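You operate a simulated robot arm through the tools that you are given. There is no shell and no other tool.

The job below is to be done with a simulated robot arm. You get a single attempt, and the scene is never put back.

JOB
Scan the grey plate and load it on the seat shown.
Fine: the cradle screen shows the seat; step it round to the door by the keys; scanner back in its cradle, door shut.

The check looks at the end state, three seconds after you hand in, the way a careful person would. Anything else that was tipped, shoved, dropped, spilled or broken makes it a failure.

ROBOT AND FRAMES
A 6-joint arm with a two-finger gripper, fixed in place. Base frame: the origin is at the foot of the arm, x ahead of it, y to its left, z up. Units: m, rad, N and s.
Its first joint turns from -2.897 to 2.897 rad. Payload 2.45 kg.
The tool frame sits at the grasp point between the pads (the TCP): z along the fingers, y along the line on which they close. The tips reach 0.02 m beyond it. Largest opening 0.14 m; the body of the gripper starts 0.168 m behind the TCP.
Orientation is told as [roll, pitch, yaw] about the base's x, y, z axes, in that order, counted from this pose: with the fingers straight down and closing along the base's y, the tool's x points along the base's -x, its y along +y and its z along -z.

CONTROLS
- The arm moves only by the tool servo_tool. Its argument "deltas" is a list that holds one entry, the list of rows, each a list of 6 numbers: the shift along the tool's x, y, z in units of 40 mm (1.0 is 40 mm), then the turn, a rotation vector about the tool's x, y, z in units of 4 degrees (1.0 is 4 degrees). In form: [[[x, y, z, wx, wy, wz], ...]]. A call has 1 to 20 rows; each row shifts and turns the commanded pose from where the row before left it, along the tool's axes as they then stand. "gripper" is the gripper command, from -1 (shut) to 1 (fully open), values between in proportion, set as the call begins (left out, the last holds). A call with a number of a shift or a turn outside -1 to 1 is refused whole. Rows are played at 5 a second. More than 0.05 m and 0.15 rad between two rows, or a gripper value outside its range, and nothing of the call is played. Where a pose cannot be reached the arm comes as near as it can. A force on the tool above 40 N (or 10 N above the force at the start of the call, whichever is more), or a blocked arm, ends the call early, and 0.2 s more pass. Each finger travels about 0.045 m/s and halts on what it meets, pressing with about 26 N; the grip force reading is that of the motor and also rises with nothing between the fingers. The clock runs only during rows and for 0.2 s after the last one: add rows that do not move to give the fingers time. The reply holds the time, the measured pose of the TCP, the force on the tool along the base axes, the opening and the grip force, in the units named above and with some noise, with the torque about the TCP (base axes, N m) and any sound that the robot's microphone picked up.
- Cameras (640 x 400 px; columns grow to the right, rows downward): "scene" is fixed at [0.2203, -0.6505, 1.6284]; the picture's right is [0.61, -0.80, 0.00], its down [-0.49, -0.37, -0.79] and it looks along [0.63, 0.48, -0.61] (base axes); focal length 313 px, centre (320, 200). "wrist" rides on the gripper at [0.078, 0.011, -0.209] in the tool frame; the picture's right is [-0.14, 0.99, 0.00], its down [-0.92, -0.13, -0.37] and it looks along [-0.36, -0.05, 0.93] (tool axes); focal length 280 px, centre (320, 200).
- capture(camera): a new picture of that camera. The clock stands still meanwhile.
- measure_at(camera, pixels): for up to 12 pixels [column, row] of the newest picture of that camera ("zoom" is the newest enlarged one), the place [x, y, z] in the base frame of the surface seen there, good to about 0.002 m. The clock stands still meanwhile.
- inspect(camera, box): a new picture of the part [left, top, right, bottom] of that camera's present view, enlarged. The clock stands still meanwhile.
- hand_in(): hands the job in; it is judged then, once.

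Unless the task says otherwise, let go and move clear before handing in.

The tools are called after ">>>" by a JSON object that holds its "api" and its "payload". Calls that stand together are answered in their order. servo_tool: Moves the arm, as the interface text tells. Its arguments: {"type":"object","properties":{"deltas":{"type":"array","items":{"type":"array","items":{"type":"array","items":{"type":"number"}}}},"gripper":{"type":"number"}},"required":["deltas"]} The other tools are called the same way: capture (camera) takes a picture; measure_at (camera, pixels) gives the place of the surface under pixels of a picture; inspect (camera, box) takes an enlarged picture of a part of a camera's view; hand_in () hands the job in.

At the start:

```text
time: 0.0
position: [0.7699, -0.2754, 1.2616]
tool_rot: [-0.001, 0.0, 0.001]
contact_force: [0.5, 0.8, 0.3]
wrist_torque: [-0.01, 0.05, -0.02]
gripper_width: 0.1399
grasp_force: 0.0
```

scene: 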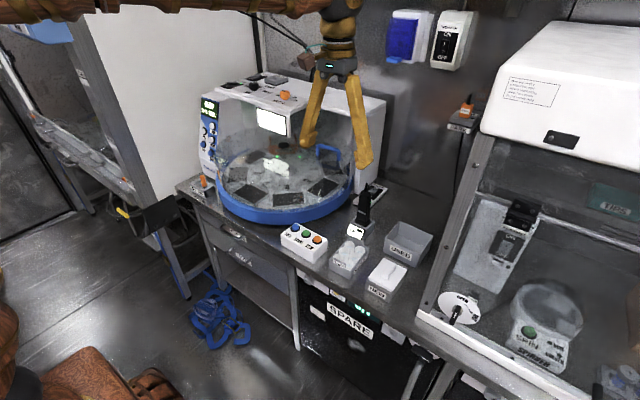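
wrist: 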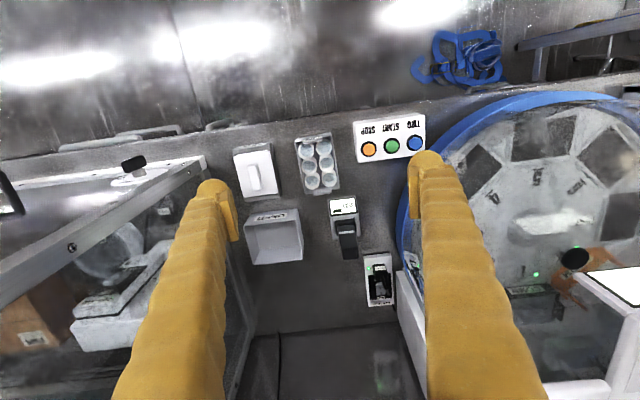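

The pictures show a carousel machine (blue ring, around scene px 285,190), a key box with three keys (scene 303,240), a scanner in a cradle (scene 363,210), and several trays. I'll enlarge these areas before moving.

>>> {"api": "inspect", "payload": {"camera": "scene", "box": [180, 60, 400, 240]}}

>>> {"api": "inspect", "payload": {"camera": "scene", "box": [270, 170, 450, 310]}}

>>> {"api": "inspect", "payload": {"camera": "wrist", "box": [220, 100, 440, 320]}}

>>> {"api": "inspect", "payload": {"camera": "wrist", "box": [400, 80, 640, 400]}}

```text
2.22 times, centred on (290, 150) of scene
```

zoom: 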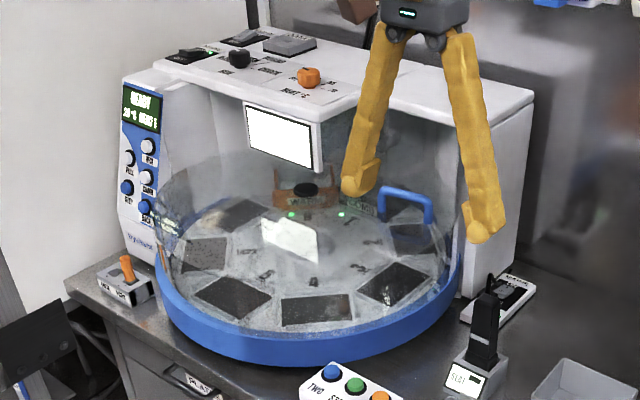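

```text
2.86 times, centred on (360, 240) of scene
```

zoom: 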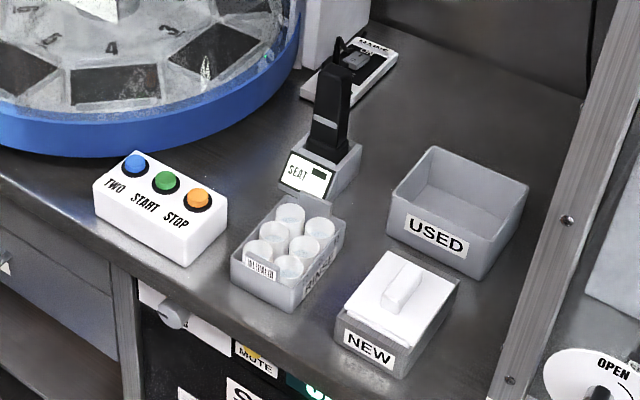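

```text
1.82 times, centred on (330, 210) of wrist
```

zoom: 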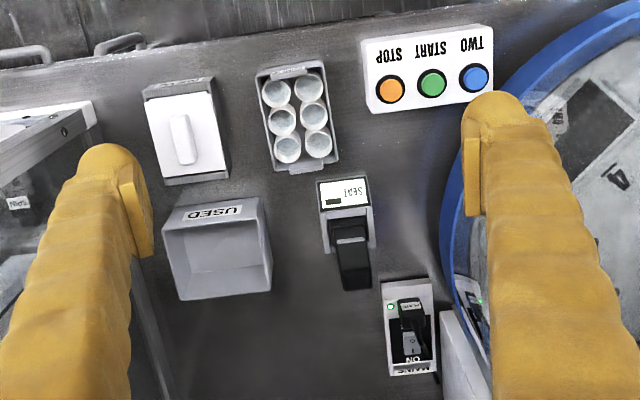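

```text
1.25 times, centred on (520, 240) of wrist
```

zoom: 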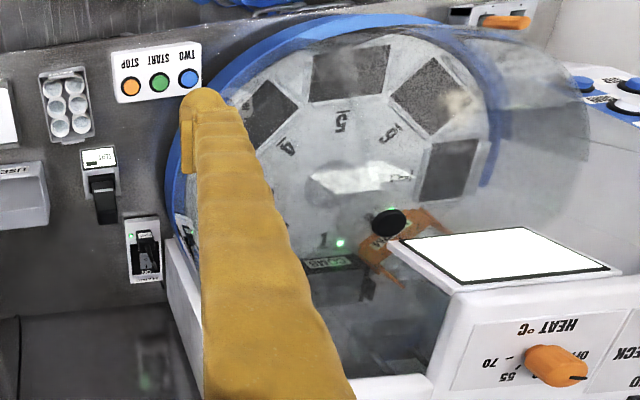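

The cradle screen (scene 355,232) reads "SEAT" with a dark field, and the carousel shows numbered seats. I haven't found the grey plate yet, so I'll enlarge the other areas of the scene.

>>> {"api": "inspect", "payload": {"camera": "scene", "box": [420, 160, 640, 400]}}

>>> {"api": "inspect", "payload": {"camera": "scene", "box": [190, 70, 300, 140]}}

>>> {"api": "inspect", "payload": {"camera": "scene", "box": [370, 0, 560, 150]}}

>>> {"api": "inspect", "payload": {"camera": "scene", "box": [330, 180, 400, 245]}}

>>> {"api": "inspect", "payload": {"camera": "scene", "box": [160, 170, 330, 370]}}

>>> {"api": "inspect", "payload": {"camera": "scene", "box": [290, 250, 450, 400]}}

>>> {"api": "inspect", "payload": {"camera": "scene", "box": [0, 0, 220, 240]}}

```text
1.67 times, centred on (530, 280) of scene
```

zoom: 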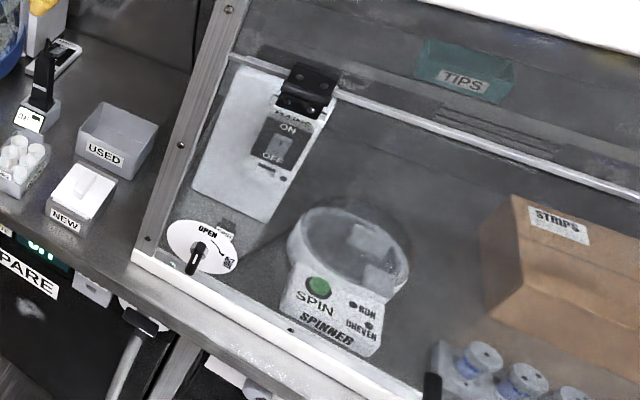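

```text
5.71 times, centred on (245, 105) of scene
```

zoom: 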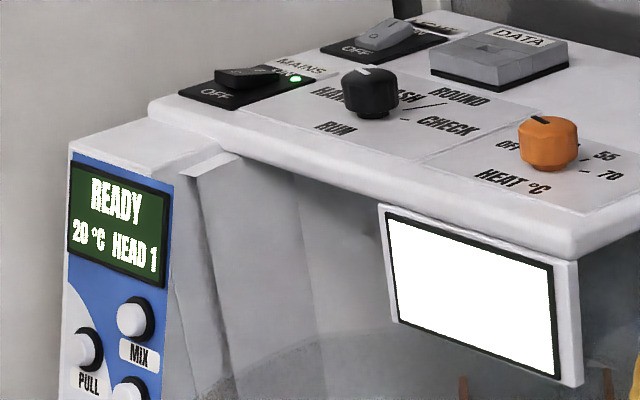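

```text
2.67 times, centred on (465, 75) of scene
```

zoom: 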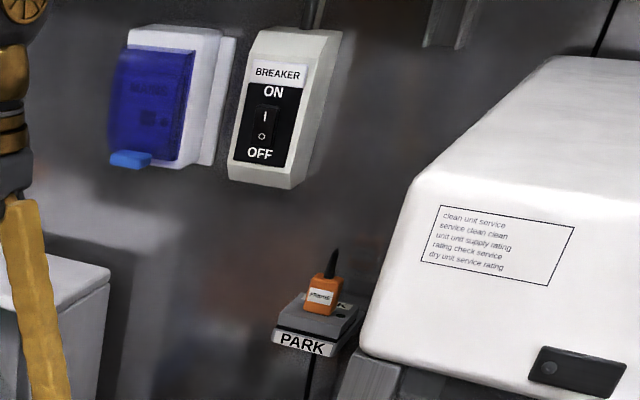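

```text
6.15 times, centred on (365, 212) of scene
```

zoom: 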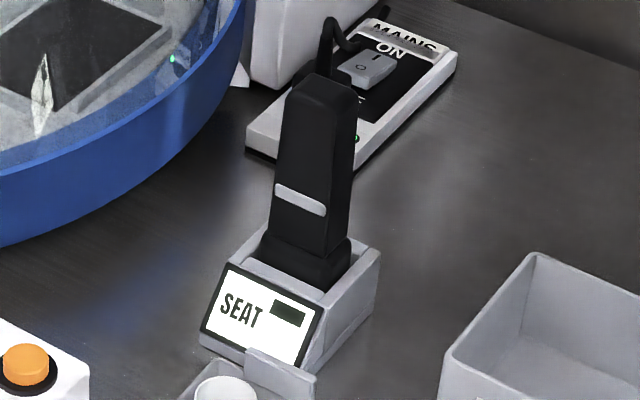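

```text
2.00 times, centred on (245, 270) of scene
```

zoom: 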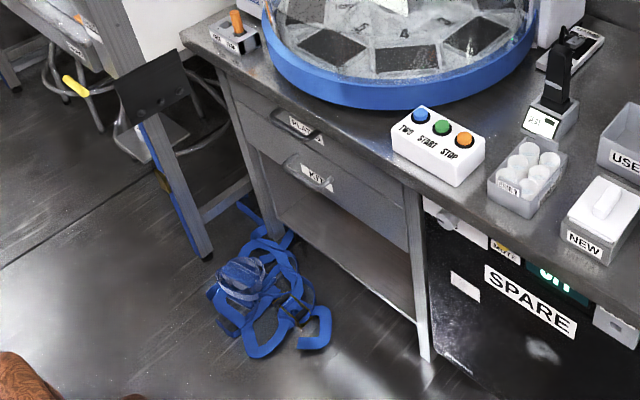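

```text
2.67 times, centred on (370, 325) of scene
```

zoom: 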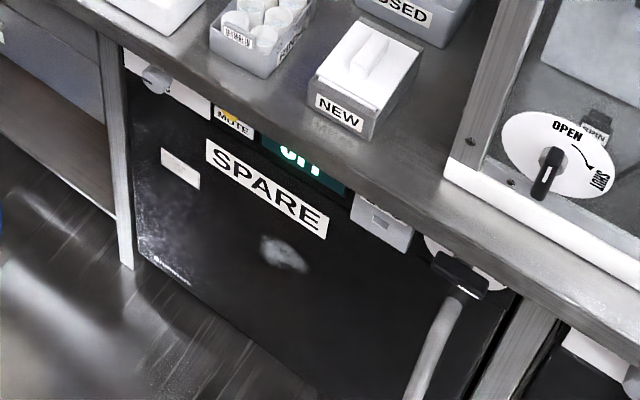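

```text
1.67 times, centred on (110, 120) of scene
```

zoom: 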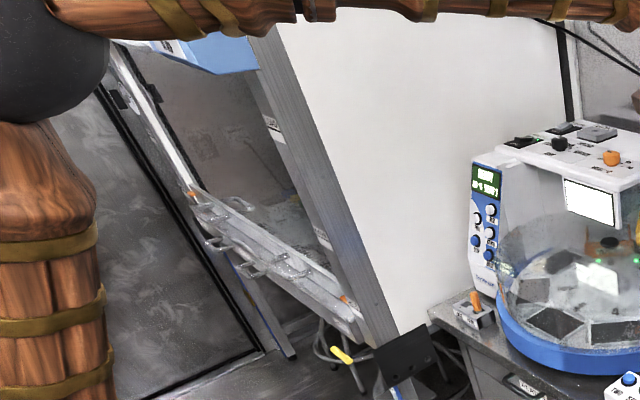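

A grey six-well item with a barcode-like label sits at scene (348,258), and a drawer at scene (232,228) may read "PLATES". I'll enlarge both further.

>>> {"api": "inspect", "payload": {"camera": "scene", "box": [325, 225, 380, 285]}}

>>> {"api": "inspect", "payload": {"camera": "scene", "box": [200, 205, 280, 275]}}

>>> {"api": "inspect", "payload": {"camera": "scene", "box": [275, 215, 335, 265]}}

>>> {"api": "inspect", "payload": {"camera": "wrist", "box": [285, 120, 375, 210]}}

>>> {"api": "inspect", "payload": {"camera": "scene", "box": [210, 130, 360, 230]}}

>>> {"api": "inspect", "payload": {"camera": "scene", "box": [185, 85, 245, 205]}}

```text
6.67 times, centred on (352, 255) of scene
```

zoom: 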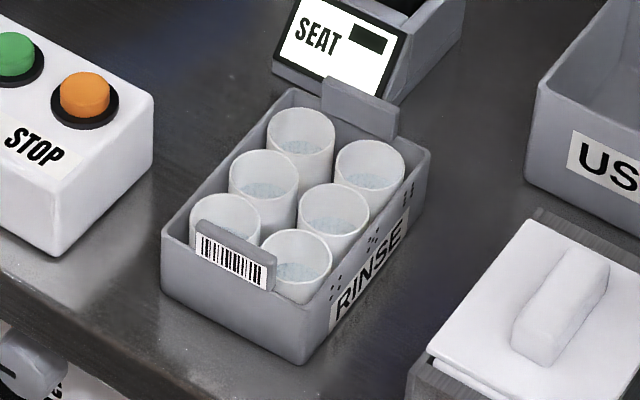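

```text
5.71 times, centred on (240, 240) of scene
```

zoom: 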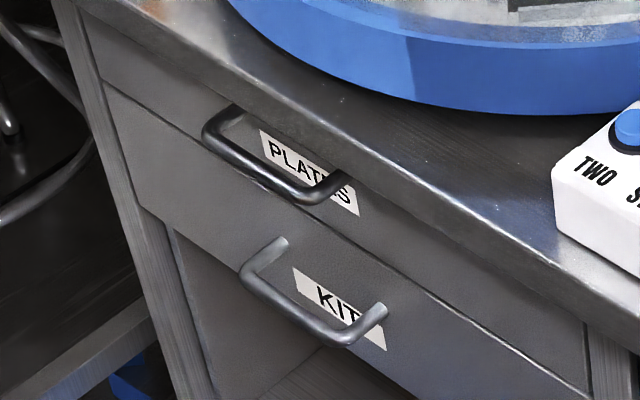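

```text
8.00 times, centred on (305, 240) of scene
```

zoom: 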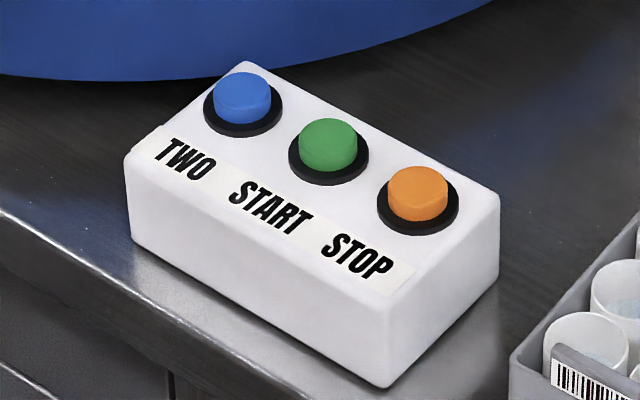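

```text
4.44 times, centred on (330, 165) of wrist
```

zoom: 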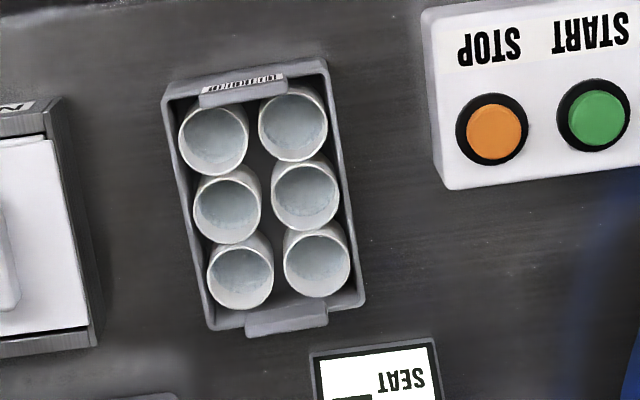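

```text
4.00 times, centred on (285, 180) of scene
```

zoom: 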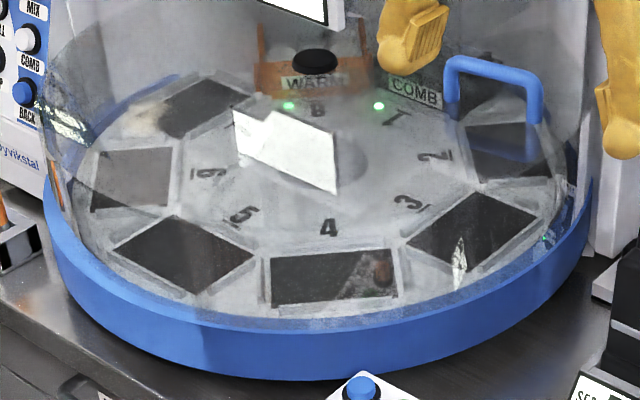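

```text
3.33 times, centred on (215, 145) of scene
```

zoom: 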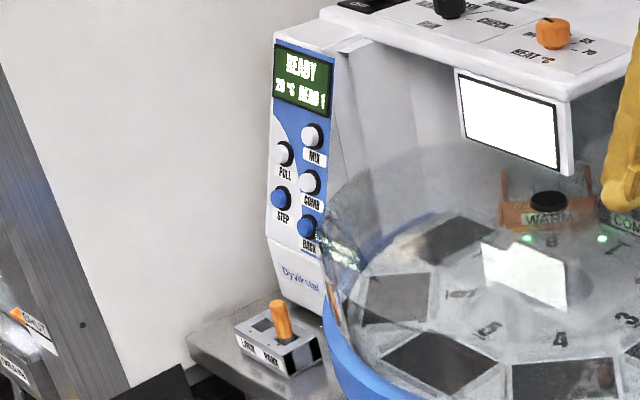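

The barcode is on the front tab of the grey RINSE plate (scene 340,268). The machine panel has STEP and BACK keys at about scene (205,165). I'll look closely at the lever box, the top panel and the panel keys, and measure key places.

>>> {"api": "inspect", "payload": {"camera": "scene", "box": [185, 165, 225, 205]}}

>>> {"api": "inspect", "payload": {"camera": "scene", "box": [195, 95, 230, 165]}}

>>> {"api": "inspect", "payload": {"camera": "scene", "box": [215, 70, 305, 115]}}

>>> {"api": "inspect", "payload": {"camera": "scene", "box": [255, 120, 365, 200]}}

>>> {"api": "measure_at", "payload": {"camera": "scene", "pixels": [[340, 268], [348, 258], [367, 205], [356, 231], [365, 190], [303, 240], [295, 227], [306, 233], [319, 239], [387, 277], [408, 240], [380, 230]]}}

>>> {"api": "measure_at", "payload": {"camera": "scene", "pixels": [[285, 165], [292, 196], [325, 187], [260, 193], [330, 148], [345, 150], [220, 170], [350, 185], [285, 222], [208, 180], [206, 140], [270, 120]]}}

```text
10.00 times, centred on (205, 185) of scene
```

zoom: 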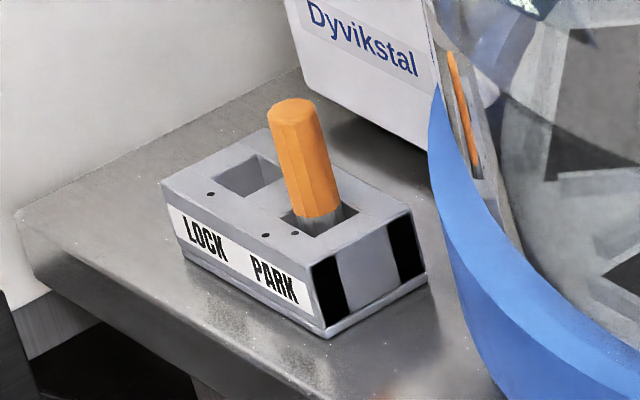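

```text
5.71 times, centred on (212, 130) of scene
```

zoom: 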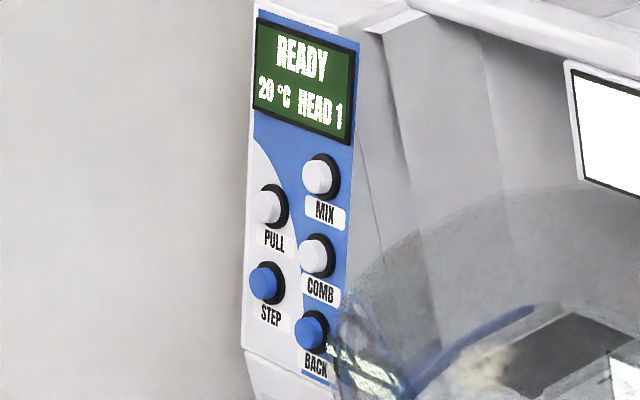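

```text
7.11 times, centred on (260, 92) of scene
```

zoom: 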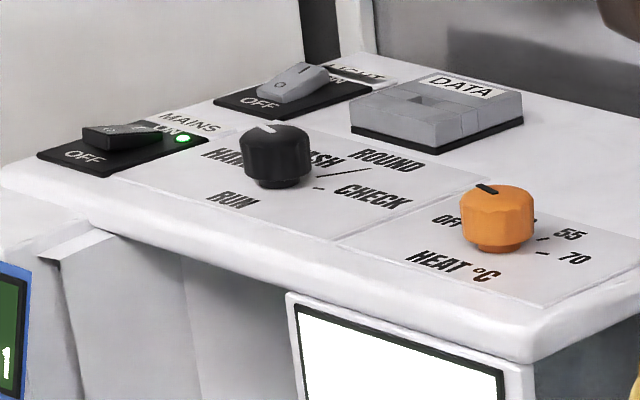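

```text
5.00 times, centred on (310, 160) of scene
```

zoom: 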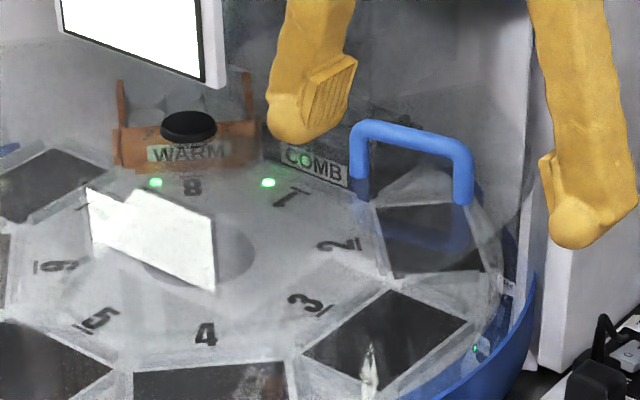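

```text
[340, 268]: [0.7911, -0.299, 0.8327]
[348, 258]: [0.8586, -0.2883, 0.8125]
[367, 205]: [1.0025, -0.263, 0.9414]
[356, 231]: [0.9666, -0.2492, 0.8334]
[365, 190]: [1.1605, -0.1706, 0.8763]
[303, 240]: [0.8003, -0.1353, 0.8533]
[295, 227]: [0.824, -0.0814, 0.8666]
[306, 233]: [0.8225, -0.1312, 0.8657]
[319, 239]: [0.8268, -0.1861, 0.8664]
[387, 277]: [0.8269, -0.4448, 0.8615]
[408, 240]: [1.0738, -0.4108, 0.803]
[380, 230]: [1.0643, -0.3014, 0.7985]
```

```text
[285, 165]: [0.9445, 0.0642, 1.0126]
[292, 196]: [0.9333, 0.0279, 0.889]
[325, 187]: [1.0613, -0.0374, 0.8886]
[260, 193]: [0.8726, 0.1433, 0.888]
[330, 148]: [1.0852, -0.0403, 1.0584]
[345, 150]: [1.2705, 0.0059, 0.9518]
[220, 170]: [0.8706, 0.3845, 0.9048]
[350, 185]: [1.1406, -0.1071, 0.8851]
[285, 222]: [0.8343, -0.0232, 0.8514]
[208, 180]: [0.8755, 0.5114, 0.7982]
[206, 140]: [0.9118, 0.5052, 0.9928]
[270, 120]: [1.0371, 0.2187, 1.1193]
```

The bench is at z≈0.80 and the carousel deck at z≈0.888. The blue handle on the clear hood is at (1.085,-0.04,1.058), from px (330,148). I'll measure the handle, hood and panel in more detail.

>>> {"api": "measure_at", "payload": {"camera": "scene", "pixels": [[326, 147], [339, 146], [348, 151], [327, 158], [349, 160], [235, 160], [300, 150], [270, 170], [310, 175], [240, 150], [318, 130], [280, 90]]}}

>>> {"api": "measure_at", "payload": {"camera": "scene", "pixels": [[202, 143], [207, 153], [202, 132], [210, 139], [210, 125], [205, 108], [262, 103], [285, 95], [300, 85], [370, 100], [360, 130], [385, 150]]}}

>>> {"api": "inspect", "payload": {"camera": "wrist", "box": [480, 80, 640, 240]}}

>>> {"api": "inspect", "payload": {"camera": "wrist", "box": [480, 230, 640, 390]}}

```text
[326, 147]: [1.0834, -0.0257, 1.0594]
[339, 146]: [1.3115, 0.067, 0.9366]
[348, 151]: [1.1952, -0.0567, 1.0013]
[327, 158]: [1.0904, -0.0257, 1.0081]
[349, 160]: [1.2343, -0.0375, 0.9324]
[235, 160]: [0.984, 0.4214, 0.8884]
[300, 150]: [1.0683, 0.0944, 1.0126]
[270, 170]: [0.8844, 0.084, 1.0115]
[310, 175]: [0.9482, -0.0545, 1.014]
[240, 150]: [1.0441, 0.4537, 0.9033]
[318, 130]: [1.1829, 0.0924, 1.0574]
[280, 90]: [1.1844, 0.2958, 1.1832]
```

```text
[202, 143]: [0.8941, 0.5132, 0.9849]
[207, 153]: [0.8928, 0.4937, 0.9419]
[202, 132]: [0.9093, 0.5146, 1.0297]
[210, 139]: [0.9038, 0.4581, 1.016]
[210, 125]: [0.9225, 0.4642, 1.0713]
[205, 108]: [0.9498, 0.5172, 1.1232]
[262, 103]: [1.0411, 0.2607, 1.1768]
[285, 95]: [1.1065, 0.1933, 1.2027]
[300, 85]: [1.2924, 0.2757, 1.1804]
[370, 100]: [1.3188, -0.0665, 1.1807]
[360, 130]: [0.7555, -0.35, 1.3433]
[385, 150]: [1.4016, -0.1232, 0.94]
```

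```text
2.50 times, centred on (560, 160) of wrist
```

zoom: 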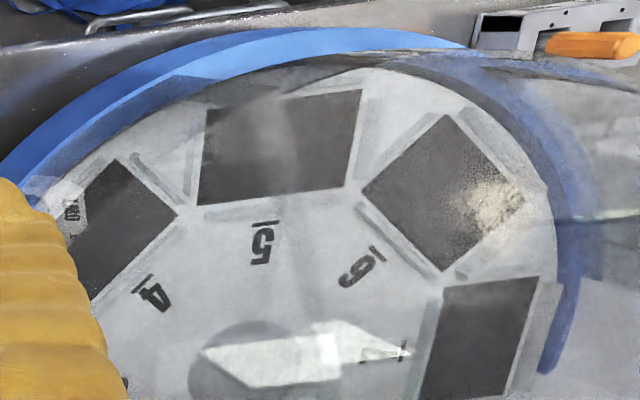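

```text
2.50 times, centred on (560, 310) of wrist
```

zoom: 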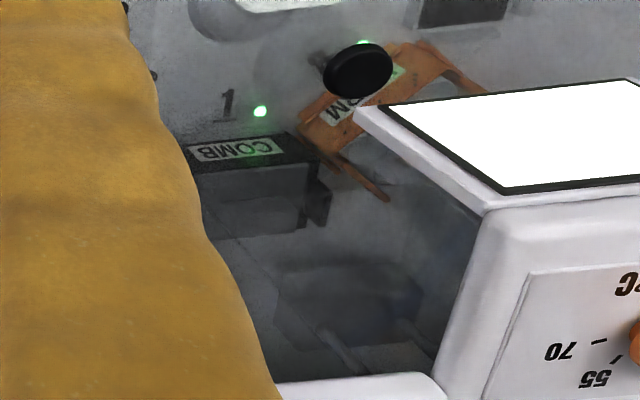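

The hood appears to be a clear drum with a flat top at z≈1.013, and the blue handle stands on it up to z≈1.06. I'll move the arm over to y≈0.09 at the same height for a wrist view of the hood.

>>> {"api": "servo_tool", "payload": {"deltas": [[[0, 1, -0.5, 0, 0, 0], [0, 1, -0.5, 0, 0, 0], [0, 1, -0.5, 0, 0, 0], [0, 1, 0, 0, 0, 0], [0, 1, 0, 0, 0, 0], [0, 1, 0, 0, 0, 0], [0, 1, 0, 0, 0, 0], [0, 1, 0, 0, 0, 0], [0, 1, 0, 0, 0, 0], [0, 0, 0, 0, 0, 0], [0, 0, 0, 0, 0, 0]]]}}

>>> {"api": "capture", "payload": {"camera": "wrist"}}

>>> {"api": "capture", "payload": {"camera": "scene"}}

```text
time: 2.4
position: [0.7689, 0.0882, 1.3205]
tool_rot: [-0.001, 0.0, 0.001]
contact_force: [-0.4, 0.5, 0.0]
wrist_torque: [0.01, -0.01, 0.02]
gripper_width: 0.1401
grasp_force: 0.0
```

```text
taken
```

wrist: 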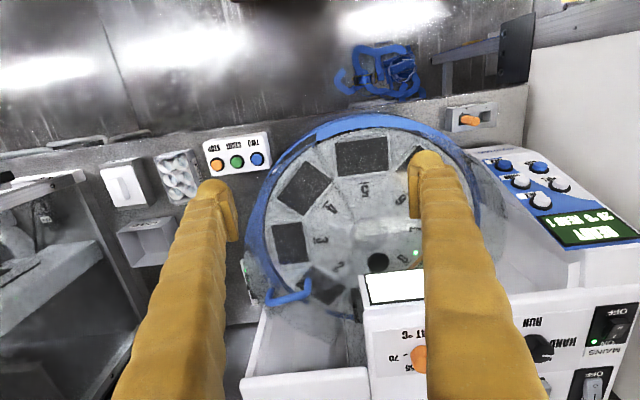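

```text
taken
```

scene: 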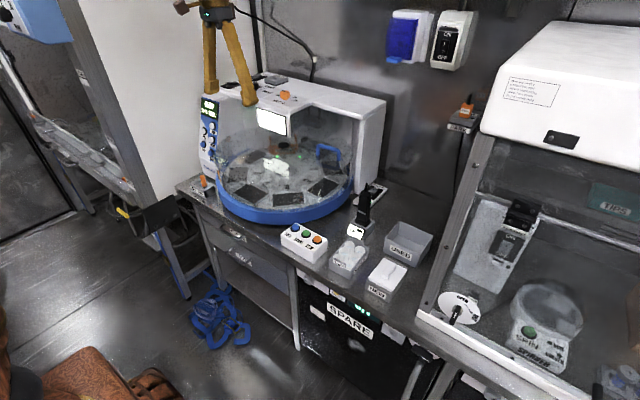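

>>> {"api": "inspect", "payload": {"camera": "scene", "box": [195, 90, 395, 240]}}

>>> {"api": "inspect", "payload": {"camera": "scene", "box": [290, 125, 370, 195]}}

>>> {"api": "inspect", "payload": {"camera": "wrist", "box": [230, 90, 480, 330]}}

>>> {"api": "inspect", "payload": {"camera": "wrist", "box": [450, 90, 640, 260]}}

>>> {"api": "inspect", "payload": {"camera": "wrist", "box": [230, 230, 330, 330]}}

```text
2.67 times, centred on (295, 165) of scene
```

zoom: 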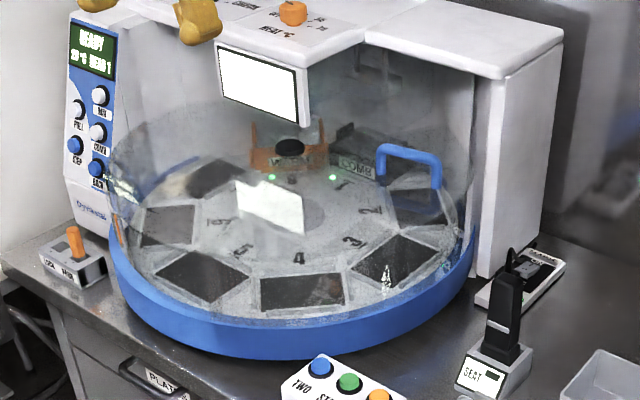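

```text
5.71 times, centred on (330, 160) of scene
```

zoom: 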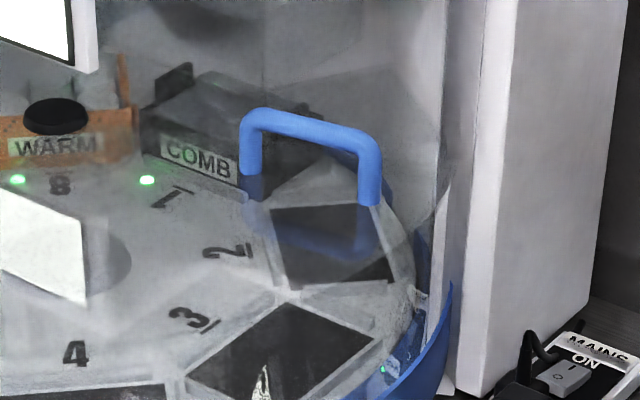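

```text
1.67 times, centred on (355, 210) of wrist
```

zoom: 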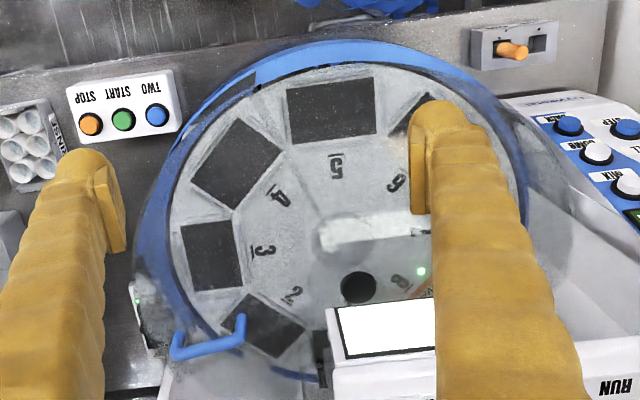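

```text
2.35 times, centred on (545, 175) of wrist
```

zoom: 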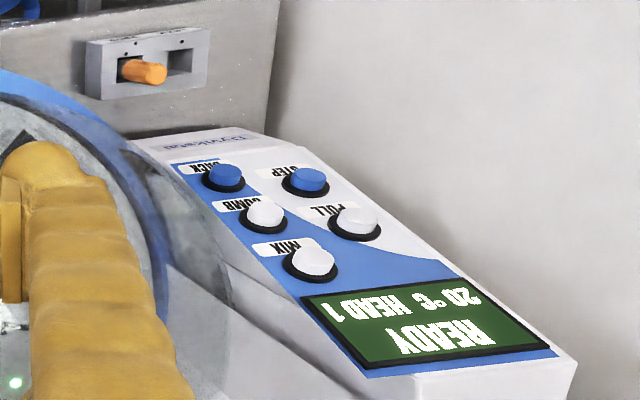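

```text
4.00 times, centred on (280, 280) of wrist
```

zoom: 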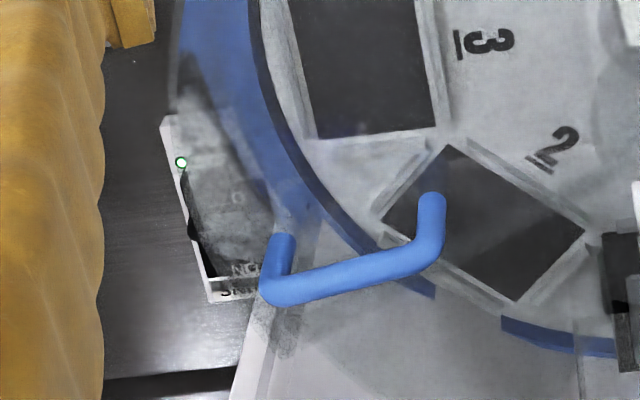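

The blue handle's bar runs roughly radially (wrist px 304,283 to 270,298), which suggests a hood that turns about the carousel axis. I'll measure the handle, seats and hood edges from the wrist view.

>>> {"api": "measure_at", "payload": {"camera": "zoom", "pixels": [[432, 205], [430, 240], [350, 270], [280, 295], [284, 245], [250, 360], [270, 220], [340, 210], [520, 220], [370, 70], [200, 100], [440, 330]]}}

>>> {"api": "inspect", "payload": {"camera": "wrist", "box": [230, 110, 330, 210]}}

>>> {"api": "inspect", "payload": {"camera": "wrist", "box": [300, 90, 420, 190]}}

>>> {"api": "inspect", "payload": {"camera": "wrist", "box": [320, 180, 440, 300]}}

>>> {"api": "measure_at", "payload": {"camera": "wrist", "pixels": [[365, 190], [365, 152], [305, 188], [332, 209], [290, 242], [322, 238], [377, 262], [360, 215], [430, 170], [470, 230], [405, 100], [345, 120]]}}

```text
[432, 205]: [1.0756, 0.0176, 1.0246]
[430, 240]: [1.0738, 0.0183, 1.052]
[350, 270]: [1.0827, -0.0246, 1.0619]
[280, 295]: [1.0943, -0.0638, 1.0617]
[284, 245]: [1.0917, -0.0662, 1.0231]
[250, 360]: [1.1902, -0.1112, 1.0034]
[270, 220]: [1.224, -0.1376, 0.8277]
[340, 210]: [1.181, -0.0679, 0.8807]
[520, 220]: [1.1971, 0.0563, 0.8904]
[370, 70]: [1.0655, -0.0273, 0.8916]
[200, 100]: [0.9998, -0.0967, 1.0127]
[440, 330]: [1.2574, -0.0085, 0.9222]
```

```text
4.00 times, centred on (280, 160) of wrist
```

zoom: 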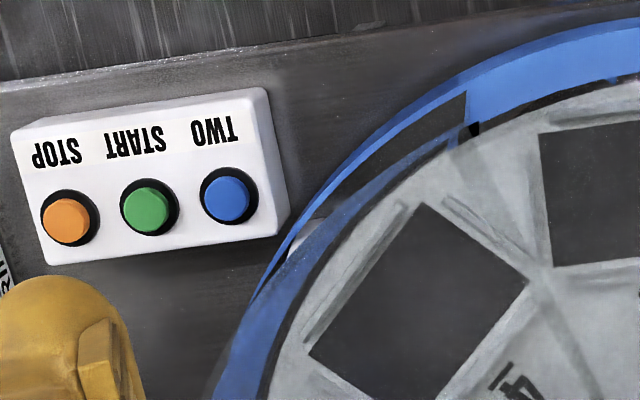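

```text
4.00 times, centred on (360, 140) of wrist
```

zoom: 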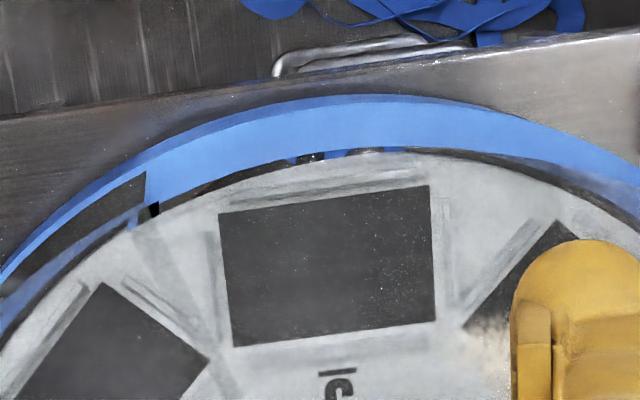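

```text
3.33 times, centred on (380, 240) of wrist
```

zoom: 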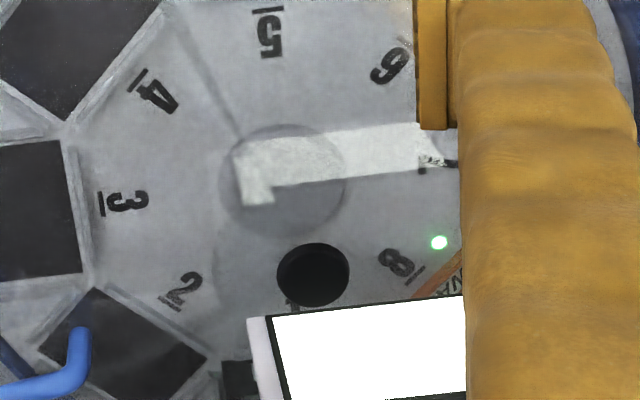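

```text
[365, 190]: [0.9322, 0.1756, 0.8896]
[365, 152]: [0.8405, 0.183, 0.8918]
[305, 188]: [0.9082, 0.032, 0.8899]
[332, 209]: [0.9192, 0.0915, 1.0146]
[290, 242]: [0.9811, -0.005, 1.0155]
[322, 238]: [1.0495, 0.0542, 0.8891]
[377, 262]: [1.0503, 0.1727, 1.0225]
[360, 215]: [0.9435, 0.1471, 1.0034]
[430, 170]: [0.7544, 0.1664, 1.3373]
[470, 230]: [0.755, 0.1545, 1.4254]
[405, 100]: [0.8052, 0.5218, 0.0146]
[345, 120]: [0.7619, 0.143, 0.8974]
```

A faint radial line runs in the wrist view from the black centre cap (377,262) to a step in the blue ring at (317,137), which may be a door edge near -163° about the hub. I'll look closer in the scene view and move the arm in for a nearer view.

>>> {"api": "inspect", "payload": {"camera": "scene", "box": [210, 160, 290, 225]}}

>>> {"api": "inspect", "payload": {"camera": "scene", "box": [270, 160, 360, 230]}}

>>> {"api": "inspect", "payload": {"camera": "scene", "box": [210, 120, 290, 180]}}

>>> {"api": "servo_tool", "payload": {"deltas": [[[1, 0.6, 1, 0, 0, 0], [1, 0.6, 1, 0, 0, 0], [1, 0.6, 0.5, 0, 0, 0], [0, 0, 0, 0, 0, 0], [0, 0, 0, 0, 0, 0]]]}}

>>> {"api": "capture", "payload": {"camera": "wrist"}}

```text
6.15 times, centred on (250, 192) of scene
```

zoom: 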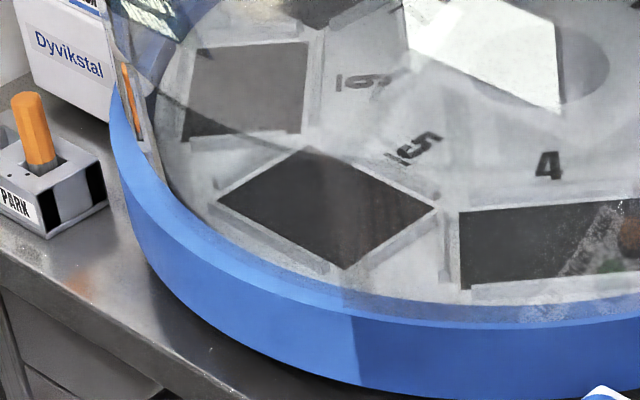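

```text
5.71 times, centred on (315, 195) of scene
```

zoom: 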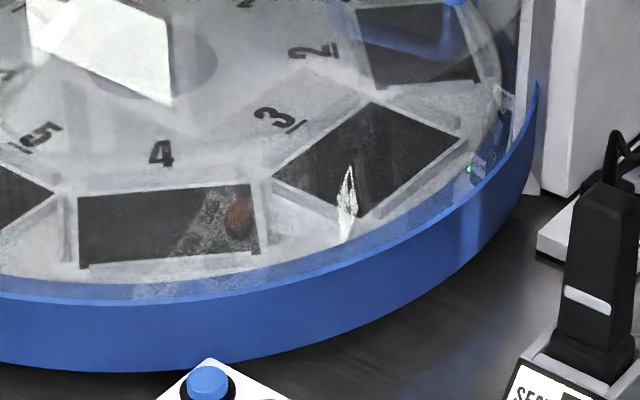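

```text
6.67 times, centred on (250, 150) of scene
```

zoom: 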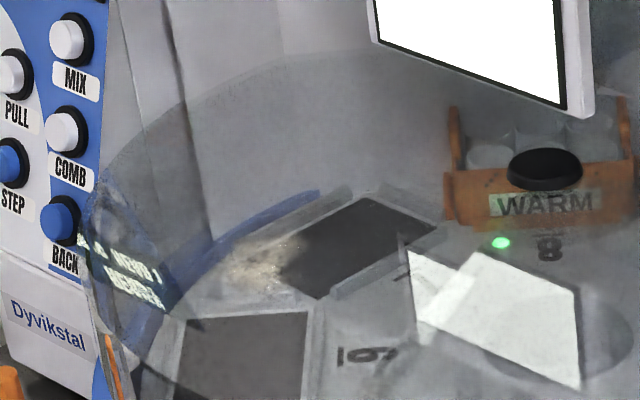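

```text
refused: row 1 steps farther than a row can; nothing moved
```

```text
taken
```

wrist: 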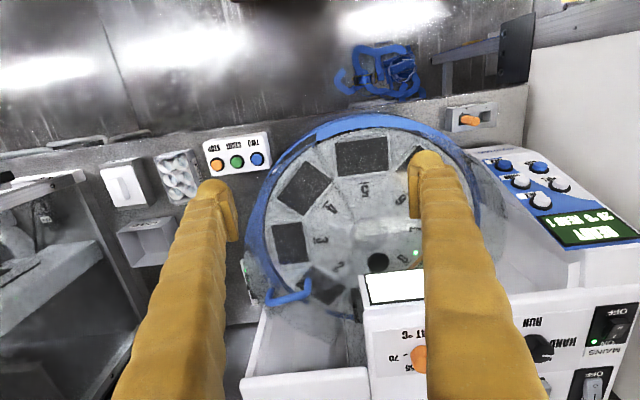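

The call was refused because each row's total step must stay under 50 mm. I'll redo the move in smaller steps for a closer view of the hood front.

>>> {"api": "servo_tool", "payload": {"deltas": [[[0.7, 0.5, 0.7, 0, 0, 0], [0.7, 0.5, 0.7, 0, 0, 0], [0.7, 0.5, 0.7, 0, 0, 0], [0.7, 0.4, 0.7, 0, 0, 0], [0, 0, 0, 0, 0, 0], [0, 0, 0, 0, 0, 0]]]}}

>>> {"api": "capture", "payload": {"camera": "wrist"}}

>>> {"api": "inspect", "payload": {"camera": "wrist", "box": [220, 100, 440, 280]}}

```text
time: 3.8
position: [0.6584, 0.1603, 1.206]
tool_rot: [0.001, 0.001, -0.001]
contact_force: [-0.6, 0.7, -1.0]
wrist_torque: [-0.01, -0.03, 0.0]
gripper_width: 0.1397
grasp_force: 0.1
```

```text
taken
```

wrist: 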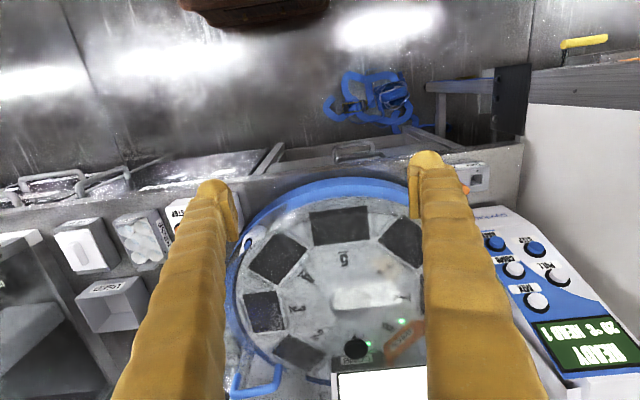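

```text
2.22 times, centred on (330, 190) of wrist
```

zoom: 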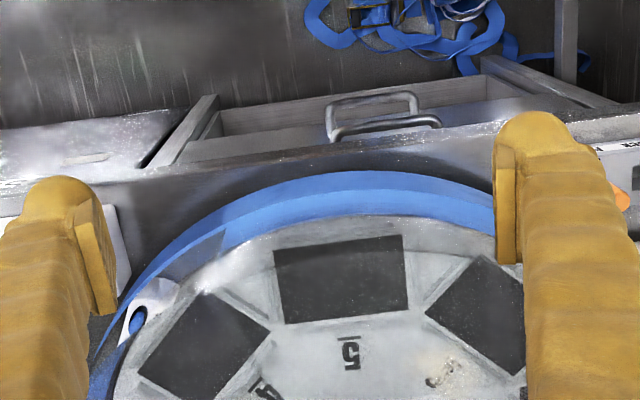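

The step in the blue ring stays at about (0.783,0.075,0.9) from both viewpoints, so it is a real feature of the hood wall. I'll map where the hood surface is returned with a grid of measurements.

>>> {"api": "measure_at", "payload": {"camera": "wrist", "pixels": [[270, 200], [280, 200], [290, 200], [300, 200], [310, 200], [320, 200], [330, 200], [340, 200], [350, 200], [360, 200], [380, 200], [400, 200]]}}

>>> {"api": "measure_at", "payload": {"camera": "wrist", "pixels": [[250, 250], [270, 250], [280, 250], [290, 250], [300, 250], [310, 250], [320, 250], [335, 250], [350, 250], [365, 250], [385, 250], [405, 250]]}}

>>> {"api": "measure_at", "payload": {"camera": "wrist", "pixels": [[250, 290], [270, 290], [290, 290], [305, 290], [320, 290], [335, 290], [350, 290], [365, 290], [385, 290], [405, 290], [300, 320], [340, 320]]}}

>>> {"api": "measure_at", "payload": {"camera": "wrist", "pixels": [[250, 220], [265, 220], [280, 220], [295, 220], [310, 220], [325, 220], [340, 220], [355, 220], [370, 220], [385, 220], [400, 220], [350, 188]]}}

```text
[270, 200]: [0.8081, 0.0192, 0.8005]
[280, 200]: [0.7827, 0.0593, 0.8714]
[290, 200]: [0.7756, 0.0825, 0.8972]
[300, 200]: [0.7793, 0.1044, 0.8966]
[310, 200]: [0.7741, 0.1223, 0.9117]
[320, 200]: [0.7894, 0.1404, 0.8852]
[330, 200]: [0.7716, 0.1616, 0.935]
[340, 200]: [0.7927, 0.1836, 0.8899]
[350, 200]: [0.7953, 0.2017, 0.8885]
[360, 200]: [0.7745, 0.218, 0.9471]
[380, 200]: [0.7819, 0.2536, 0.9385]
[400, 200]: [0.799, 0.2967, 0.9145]
```

```text
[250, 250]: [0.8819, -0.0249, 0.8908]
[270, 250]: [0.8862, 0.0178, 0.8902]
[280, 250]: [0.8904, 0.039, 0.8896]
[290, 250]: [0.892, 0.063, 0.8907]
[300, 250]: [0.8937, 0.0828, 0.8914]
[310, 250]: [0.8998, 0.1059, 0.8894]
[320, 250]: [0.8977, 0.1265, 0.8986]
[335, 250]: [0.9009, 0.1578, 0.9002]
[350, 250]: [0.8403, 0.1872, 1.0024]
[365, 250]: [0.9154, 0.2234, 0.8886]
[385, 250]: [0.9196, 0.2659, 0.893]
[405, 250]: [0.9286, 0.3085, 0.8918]
```

```text
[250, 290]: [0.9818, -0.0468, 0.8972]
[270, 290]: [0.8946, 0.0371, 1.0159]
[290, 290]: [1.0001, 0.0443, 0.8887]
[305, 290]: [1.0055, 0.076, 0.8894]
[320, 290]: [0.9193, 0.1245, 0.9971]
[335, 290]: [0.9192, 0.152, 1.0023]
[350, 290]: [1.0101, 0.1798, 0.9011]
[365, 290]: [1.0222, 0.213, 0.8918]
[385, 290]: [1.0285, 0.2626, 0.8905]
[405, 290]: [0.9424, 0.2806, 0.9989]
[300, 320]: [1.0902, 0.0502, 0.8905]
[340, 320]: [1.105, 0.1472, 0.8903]
```

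```text
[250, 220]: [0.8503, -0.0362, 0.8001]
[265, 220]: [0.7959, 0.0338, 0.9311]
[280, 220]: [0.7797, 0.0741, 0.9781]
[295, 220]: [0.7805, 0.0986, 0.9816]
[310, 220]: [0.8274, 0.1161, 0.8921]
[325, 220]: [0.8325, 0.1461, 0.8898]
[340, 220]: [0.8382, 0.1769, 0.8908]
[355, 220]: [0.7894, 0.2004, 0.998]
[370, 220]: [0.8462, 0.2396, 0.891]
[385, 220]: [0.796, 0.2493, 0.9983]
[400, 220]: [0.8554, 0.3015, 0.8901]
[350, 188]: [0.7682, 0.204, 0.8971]
```

Readings fall at two hood heights, z≈1.0 over the front-left and back and z≈1.014 between about -160° and -75°. So a rotating sector door seems to sit over a fixed hood, with the handle near its -80° edge. Next I'll go and look at the scanner, cradle and grey plate from closer up.

>>> {"api": "servo_tool", "payload": {"deltas": [[[0, -1, 0, 0, 0, 0], [0, -1, 0, 0, 0, 0], [0, -1, 0, 0, 0, 0], [0, -1, 0, 0, 0, 0], [0, -1, 0, 0, 0, 0], [0, -1, 0, 0, 0, 0], [0, -1, 0, 0, 0, 0], [0, -1, 0, 0, 0, 0], [0, -1, 0, 0, 0, 0], [-0.8, -0.5, 0.5, 0, 0, 0], [-0.8, -0.5, 0.5, 0, 0, 0], [0, 0, 0, 0, 0, 0], [0, 0, 0, 0, 0, 0]]]}}

>>> {"api": "capture", "payload": {"camera": "wrist"}}

>>> {"api": "inspect", "payload": {"camera": "wrist", "box": [230, 100, 420, 330]}}

>>> {"api": "capture", "payload": {"camera": "scene"}}

```text
time: 6.6
position: [0.7217, -0.2391, 1.1681]
tool_rot: [0.002, -0.001, 0.0]
contact_force: [-0.9, -0.1, -0.1]
wrist_torque: [0.04, -0.04, 0.0]
gripper_width: 0.14
grasp_force: 0.1
```

```text
taken
```

wrist: 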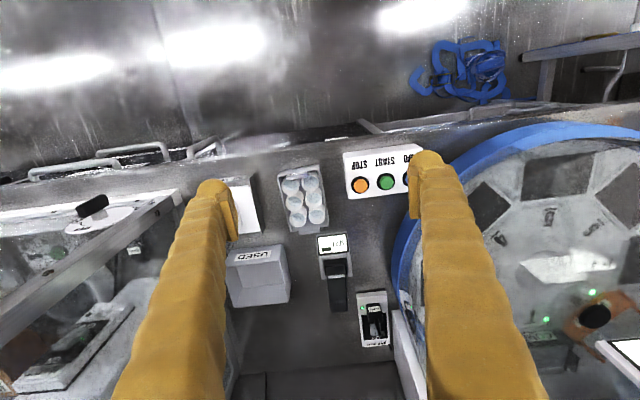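

```text
1.74 times, centred on (325, 215) of wrist
```

zoom: 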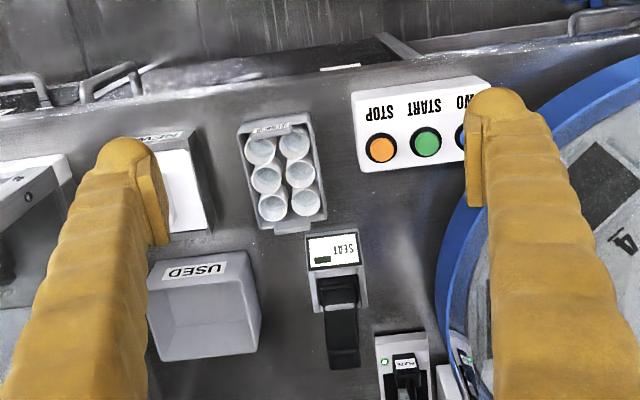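

```text
taken
```

scene: 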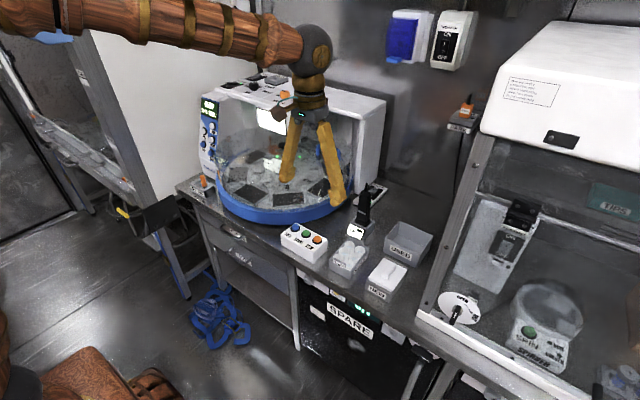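

The scanner stands in the cradle behind the grey plate (wrist px 336,280), with its screen at (331,243). I'll enlarge and measure both.

>>> {"api": "inspect", "payload": {"camera": "wrist", "box": [290, 220, 390, 340]}}

>>> {"api": "inspect", "payload": {"camera": "wrist", "box": [265, 155, 345, 240]}}

>>> {"api": "inspect", "payload": {"camera": "scene", "box": [345, 175, 395, 240]}}

>>> {"api": "measure_at", "payload": {"camera": "wrist", "pixels": [[331, 243], [336, 265], [338, 280], [340, 305], [328, 280], [347, 280], [322, 275], [351, 262], [337, 257], [343, 270], [310, 250], [300, 215]]}}

>>> {"api": "measure_at", "payload": {"camera": "scene", "pixels": [[360, 195], [368, 190], [365, 205], [358, 210], [370, 210], [374, 200], [366, 218], [372, 218], [355, 222], [364, 226], [371, 186], [376, 222]]}}

```text
3.33 times, centred on (340, 280) of wrist
```

zoom: 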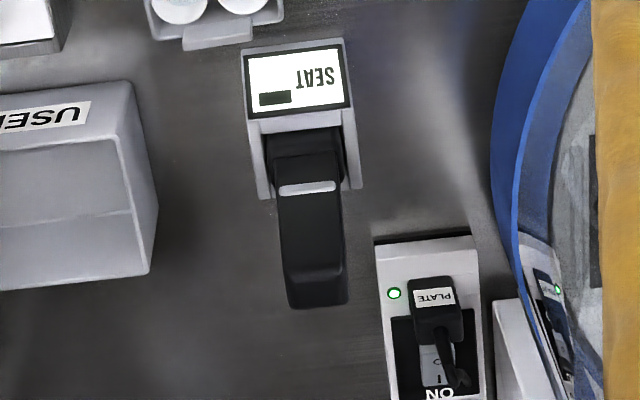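

```text
4.71 times, centred on (305, 198) of wrist
```

zoom: 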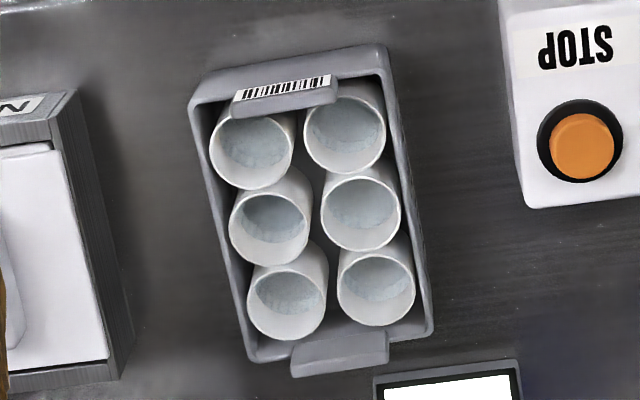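

```text
6.15 times, centred on (370, 208) of scene
```

zoom: 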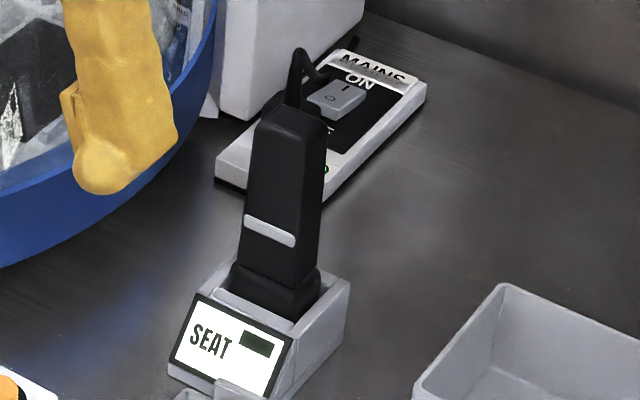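

```text
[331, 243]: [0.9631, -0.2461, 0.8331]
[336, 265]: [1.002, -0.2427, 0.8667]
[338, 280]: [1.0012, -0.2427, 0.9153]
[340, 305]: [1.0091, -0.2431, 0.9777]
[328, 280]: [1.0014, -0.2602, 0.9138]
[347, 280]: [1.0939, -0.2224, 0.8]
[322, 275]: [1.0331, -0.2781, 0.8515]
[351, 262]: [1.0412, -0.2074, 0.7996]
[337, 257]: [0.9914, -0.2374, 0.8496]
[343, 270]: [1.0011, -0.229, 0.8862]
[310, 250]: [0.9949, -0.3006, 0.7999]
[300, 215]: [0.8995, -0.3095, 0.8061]
```

```text
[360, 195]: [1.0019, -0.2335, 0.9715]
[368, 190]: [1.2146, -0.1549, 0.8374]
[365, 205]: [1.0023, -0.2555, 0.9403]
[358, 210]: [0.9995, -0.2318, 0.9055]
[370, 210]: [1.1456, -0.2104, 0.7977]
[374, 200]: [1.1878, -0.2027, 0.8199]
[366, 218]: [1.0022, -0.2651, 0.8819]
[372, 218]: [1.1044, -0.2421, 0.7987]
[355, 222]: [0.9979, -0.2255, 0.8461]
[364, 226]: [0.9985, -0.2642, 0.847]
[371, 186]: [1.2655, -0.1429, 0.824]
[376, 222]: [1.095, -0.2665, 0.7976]
```

The scanner stands upright with its front face at x≈1.00, y -0.26..-0.229, from z 0.85 to 0.98, and sits head-down in the cradle. I'll measure the plate's corners, tabs and cups next.

>>> {"api": "inspect", "payload": {"camera": "wrist", "box": [265, 155, 345, 240]}}

>>> {"api": "measure_at", "payload": {"camera": "zoom", "pixels": [[193, 98], [383, 48], [430, 330], [254, 355], [285, 88], [240, 100], [330, 85], [340, 355], [300, 360], [385, 350], [210, 200], [408, 180]]}}

>>> {"api": "measure_at", "payload": {"camera": "zoom", "pixels": [[250, 150], [345, 135], [270, 230], [360, 205], [285, 305], [375, 285], [222, 250], [418, 250], [300, 60], [310, 380], [420, 60], [240, 340]]}}

>>> {"api": "inspect", "payload": {"camera": "scene", "box": [325, 225, 380, 285]}}

>>> {"api": "measure_at", "payload": {"camera": "zoom", "pixels": [[230, 265], [200, 230], [270, 270], [235, 240], [305, 355], [165, 285], [425, 170], [290, 95], [360, 110], [350, 85], [380, 130], [235, 290]]}}

```text
4.71 times, centred on (305, 198) of wrist
```

zoom: 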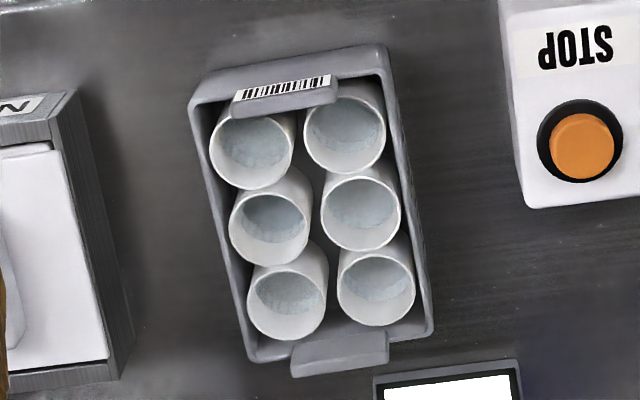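

```text
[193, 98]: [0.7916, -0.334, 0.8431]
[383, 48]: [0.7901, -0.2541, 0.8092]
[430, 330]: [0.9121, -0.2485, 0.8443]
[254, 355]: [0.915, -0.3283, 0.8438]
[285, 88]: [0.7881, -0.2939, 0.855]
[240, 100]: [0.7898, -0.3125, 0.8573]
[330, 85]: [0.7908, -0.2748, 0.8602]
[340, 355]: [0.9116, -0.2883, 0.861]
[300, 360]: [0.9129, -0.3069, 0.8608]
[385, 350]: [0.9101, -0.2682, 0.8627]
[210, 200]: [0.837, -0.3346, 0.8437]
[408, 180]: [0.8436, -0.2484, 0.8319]
```

```text
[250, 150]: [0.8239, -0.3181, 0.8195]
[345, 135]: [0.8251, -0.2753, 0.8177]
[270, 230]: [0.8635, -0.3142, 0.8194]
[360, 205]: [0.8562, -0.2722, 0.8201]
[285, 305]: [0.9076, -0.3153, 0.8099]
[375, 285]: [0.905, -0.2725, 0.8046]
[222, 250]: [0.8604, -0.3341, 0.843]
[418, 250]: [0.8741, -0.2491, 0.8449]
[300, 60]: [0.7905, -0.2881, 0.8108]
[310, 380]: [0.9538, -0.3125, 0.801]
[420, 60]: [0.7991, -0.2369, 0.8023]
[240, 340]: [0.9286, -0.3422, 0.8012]
```

```text
6.67 times, centred on (352, 255) of scene
```

zoom: 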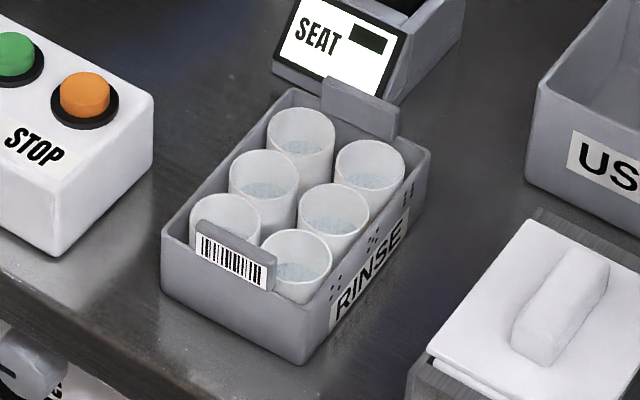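

```text
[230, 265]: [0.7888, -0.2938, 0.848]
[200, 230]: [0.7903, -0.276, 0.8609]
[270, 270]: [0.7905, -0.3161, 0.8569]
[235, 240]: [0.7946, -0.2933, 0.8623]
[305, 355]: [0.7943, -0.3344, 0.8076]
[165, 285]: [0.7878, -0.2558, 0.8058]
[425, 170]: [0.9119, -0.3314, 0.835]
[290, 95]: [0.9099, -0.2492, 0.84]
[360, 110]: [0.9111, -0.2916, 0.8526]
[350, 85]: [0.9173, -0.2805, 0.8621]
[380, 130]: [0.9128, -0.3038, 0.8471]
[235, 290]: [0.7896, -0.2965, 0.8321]
```

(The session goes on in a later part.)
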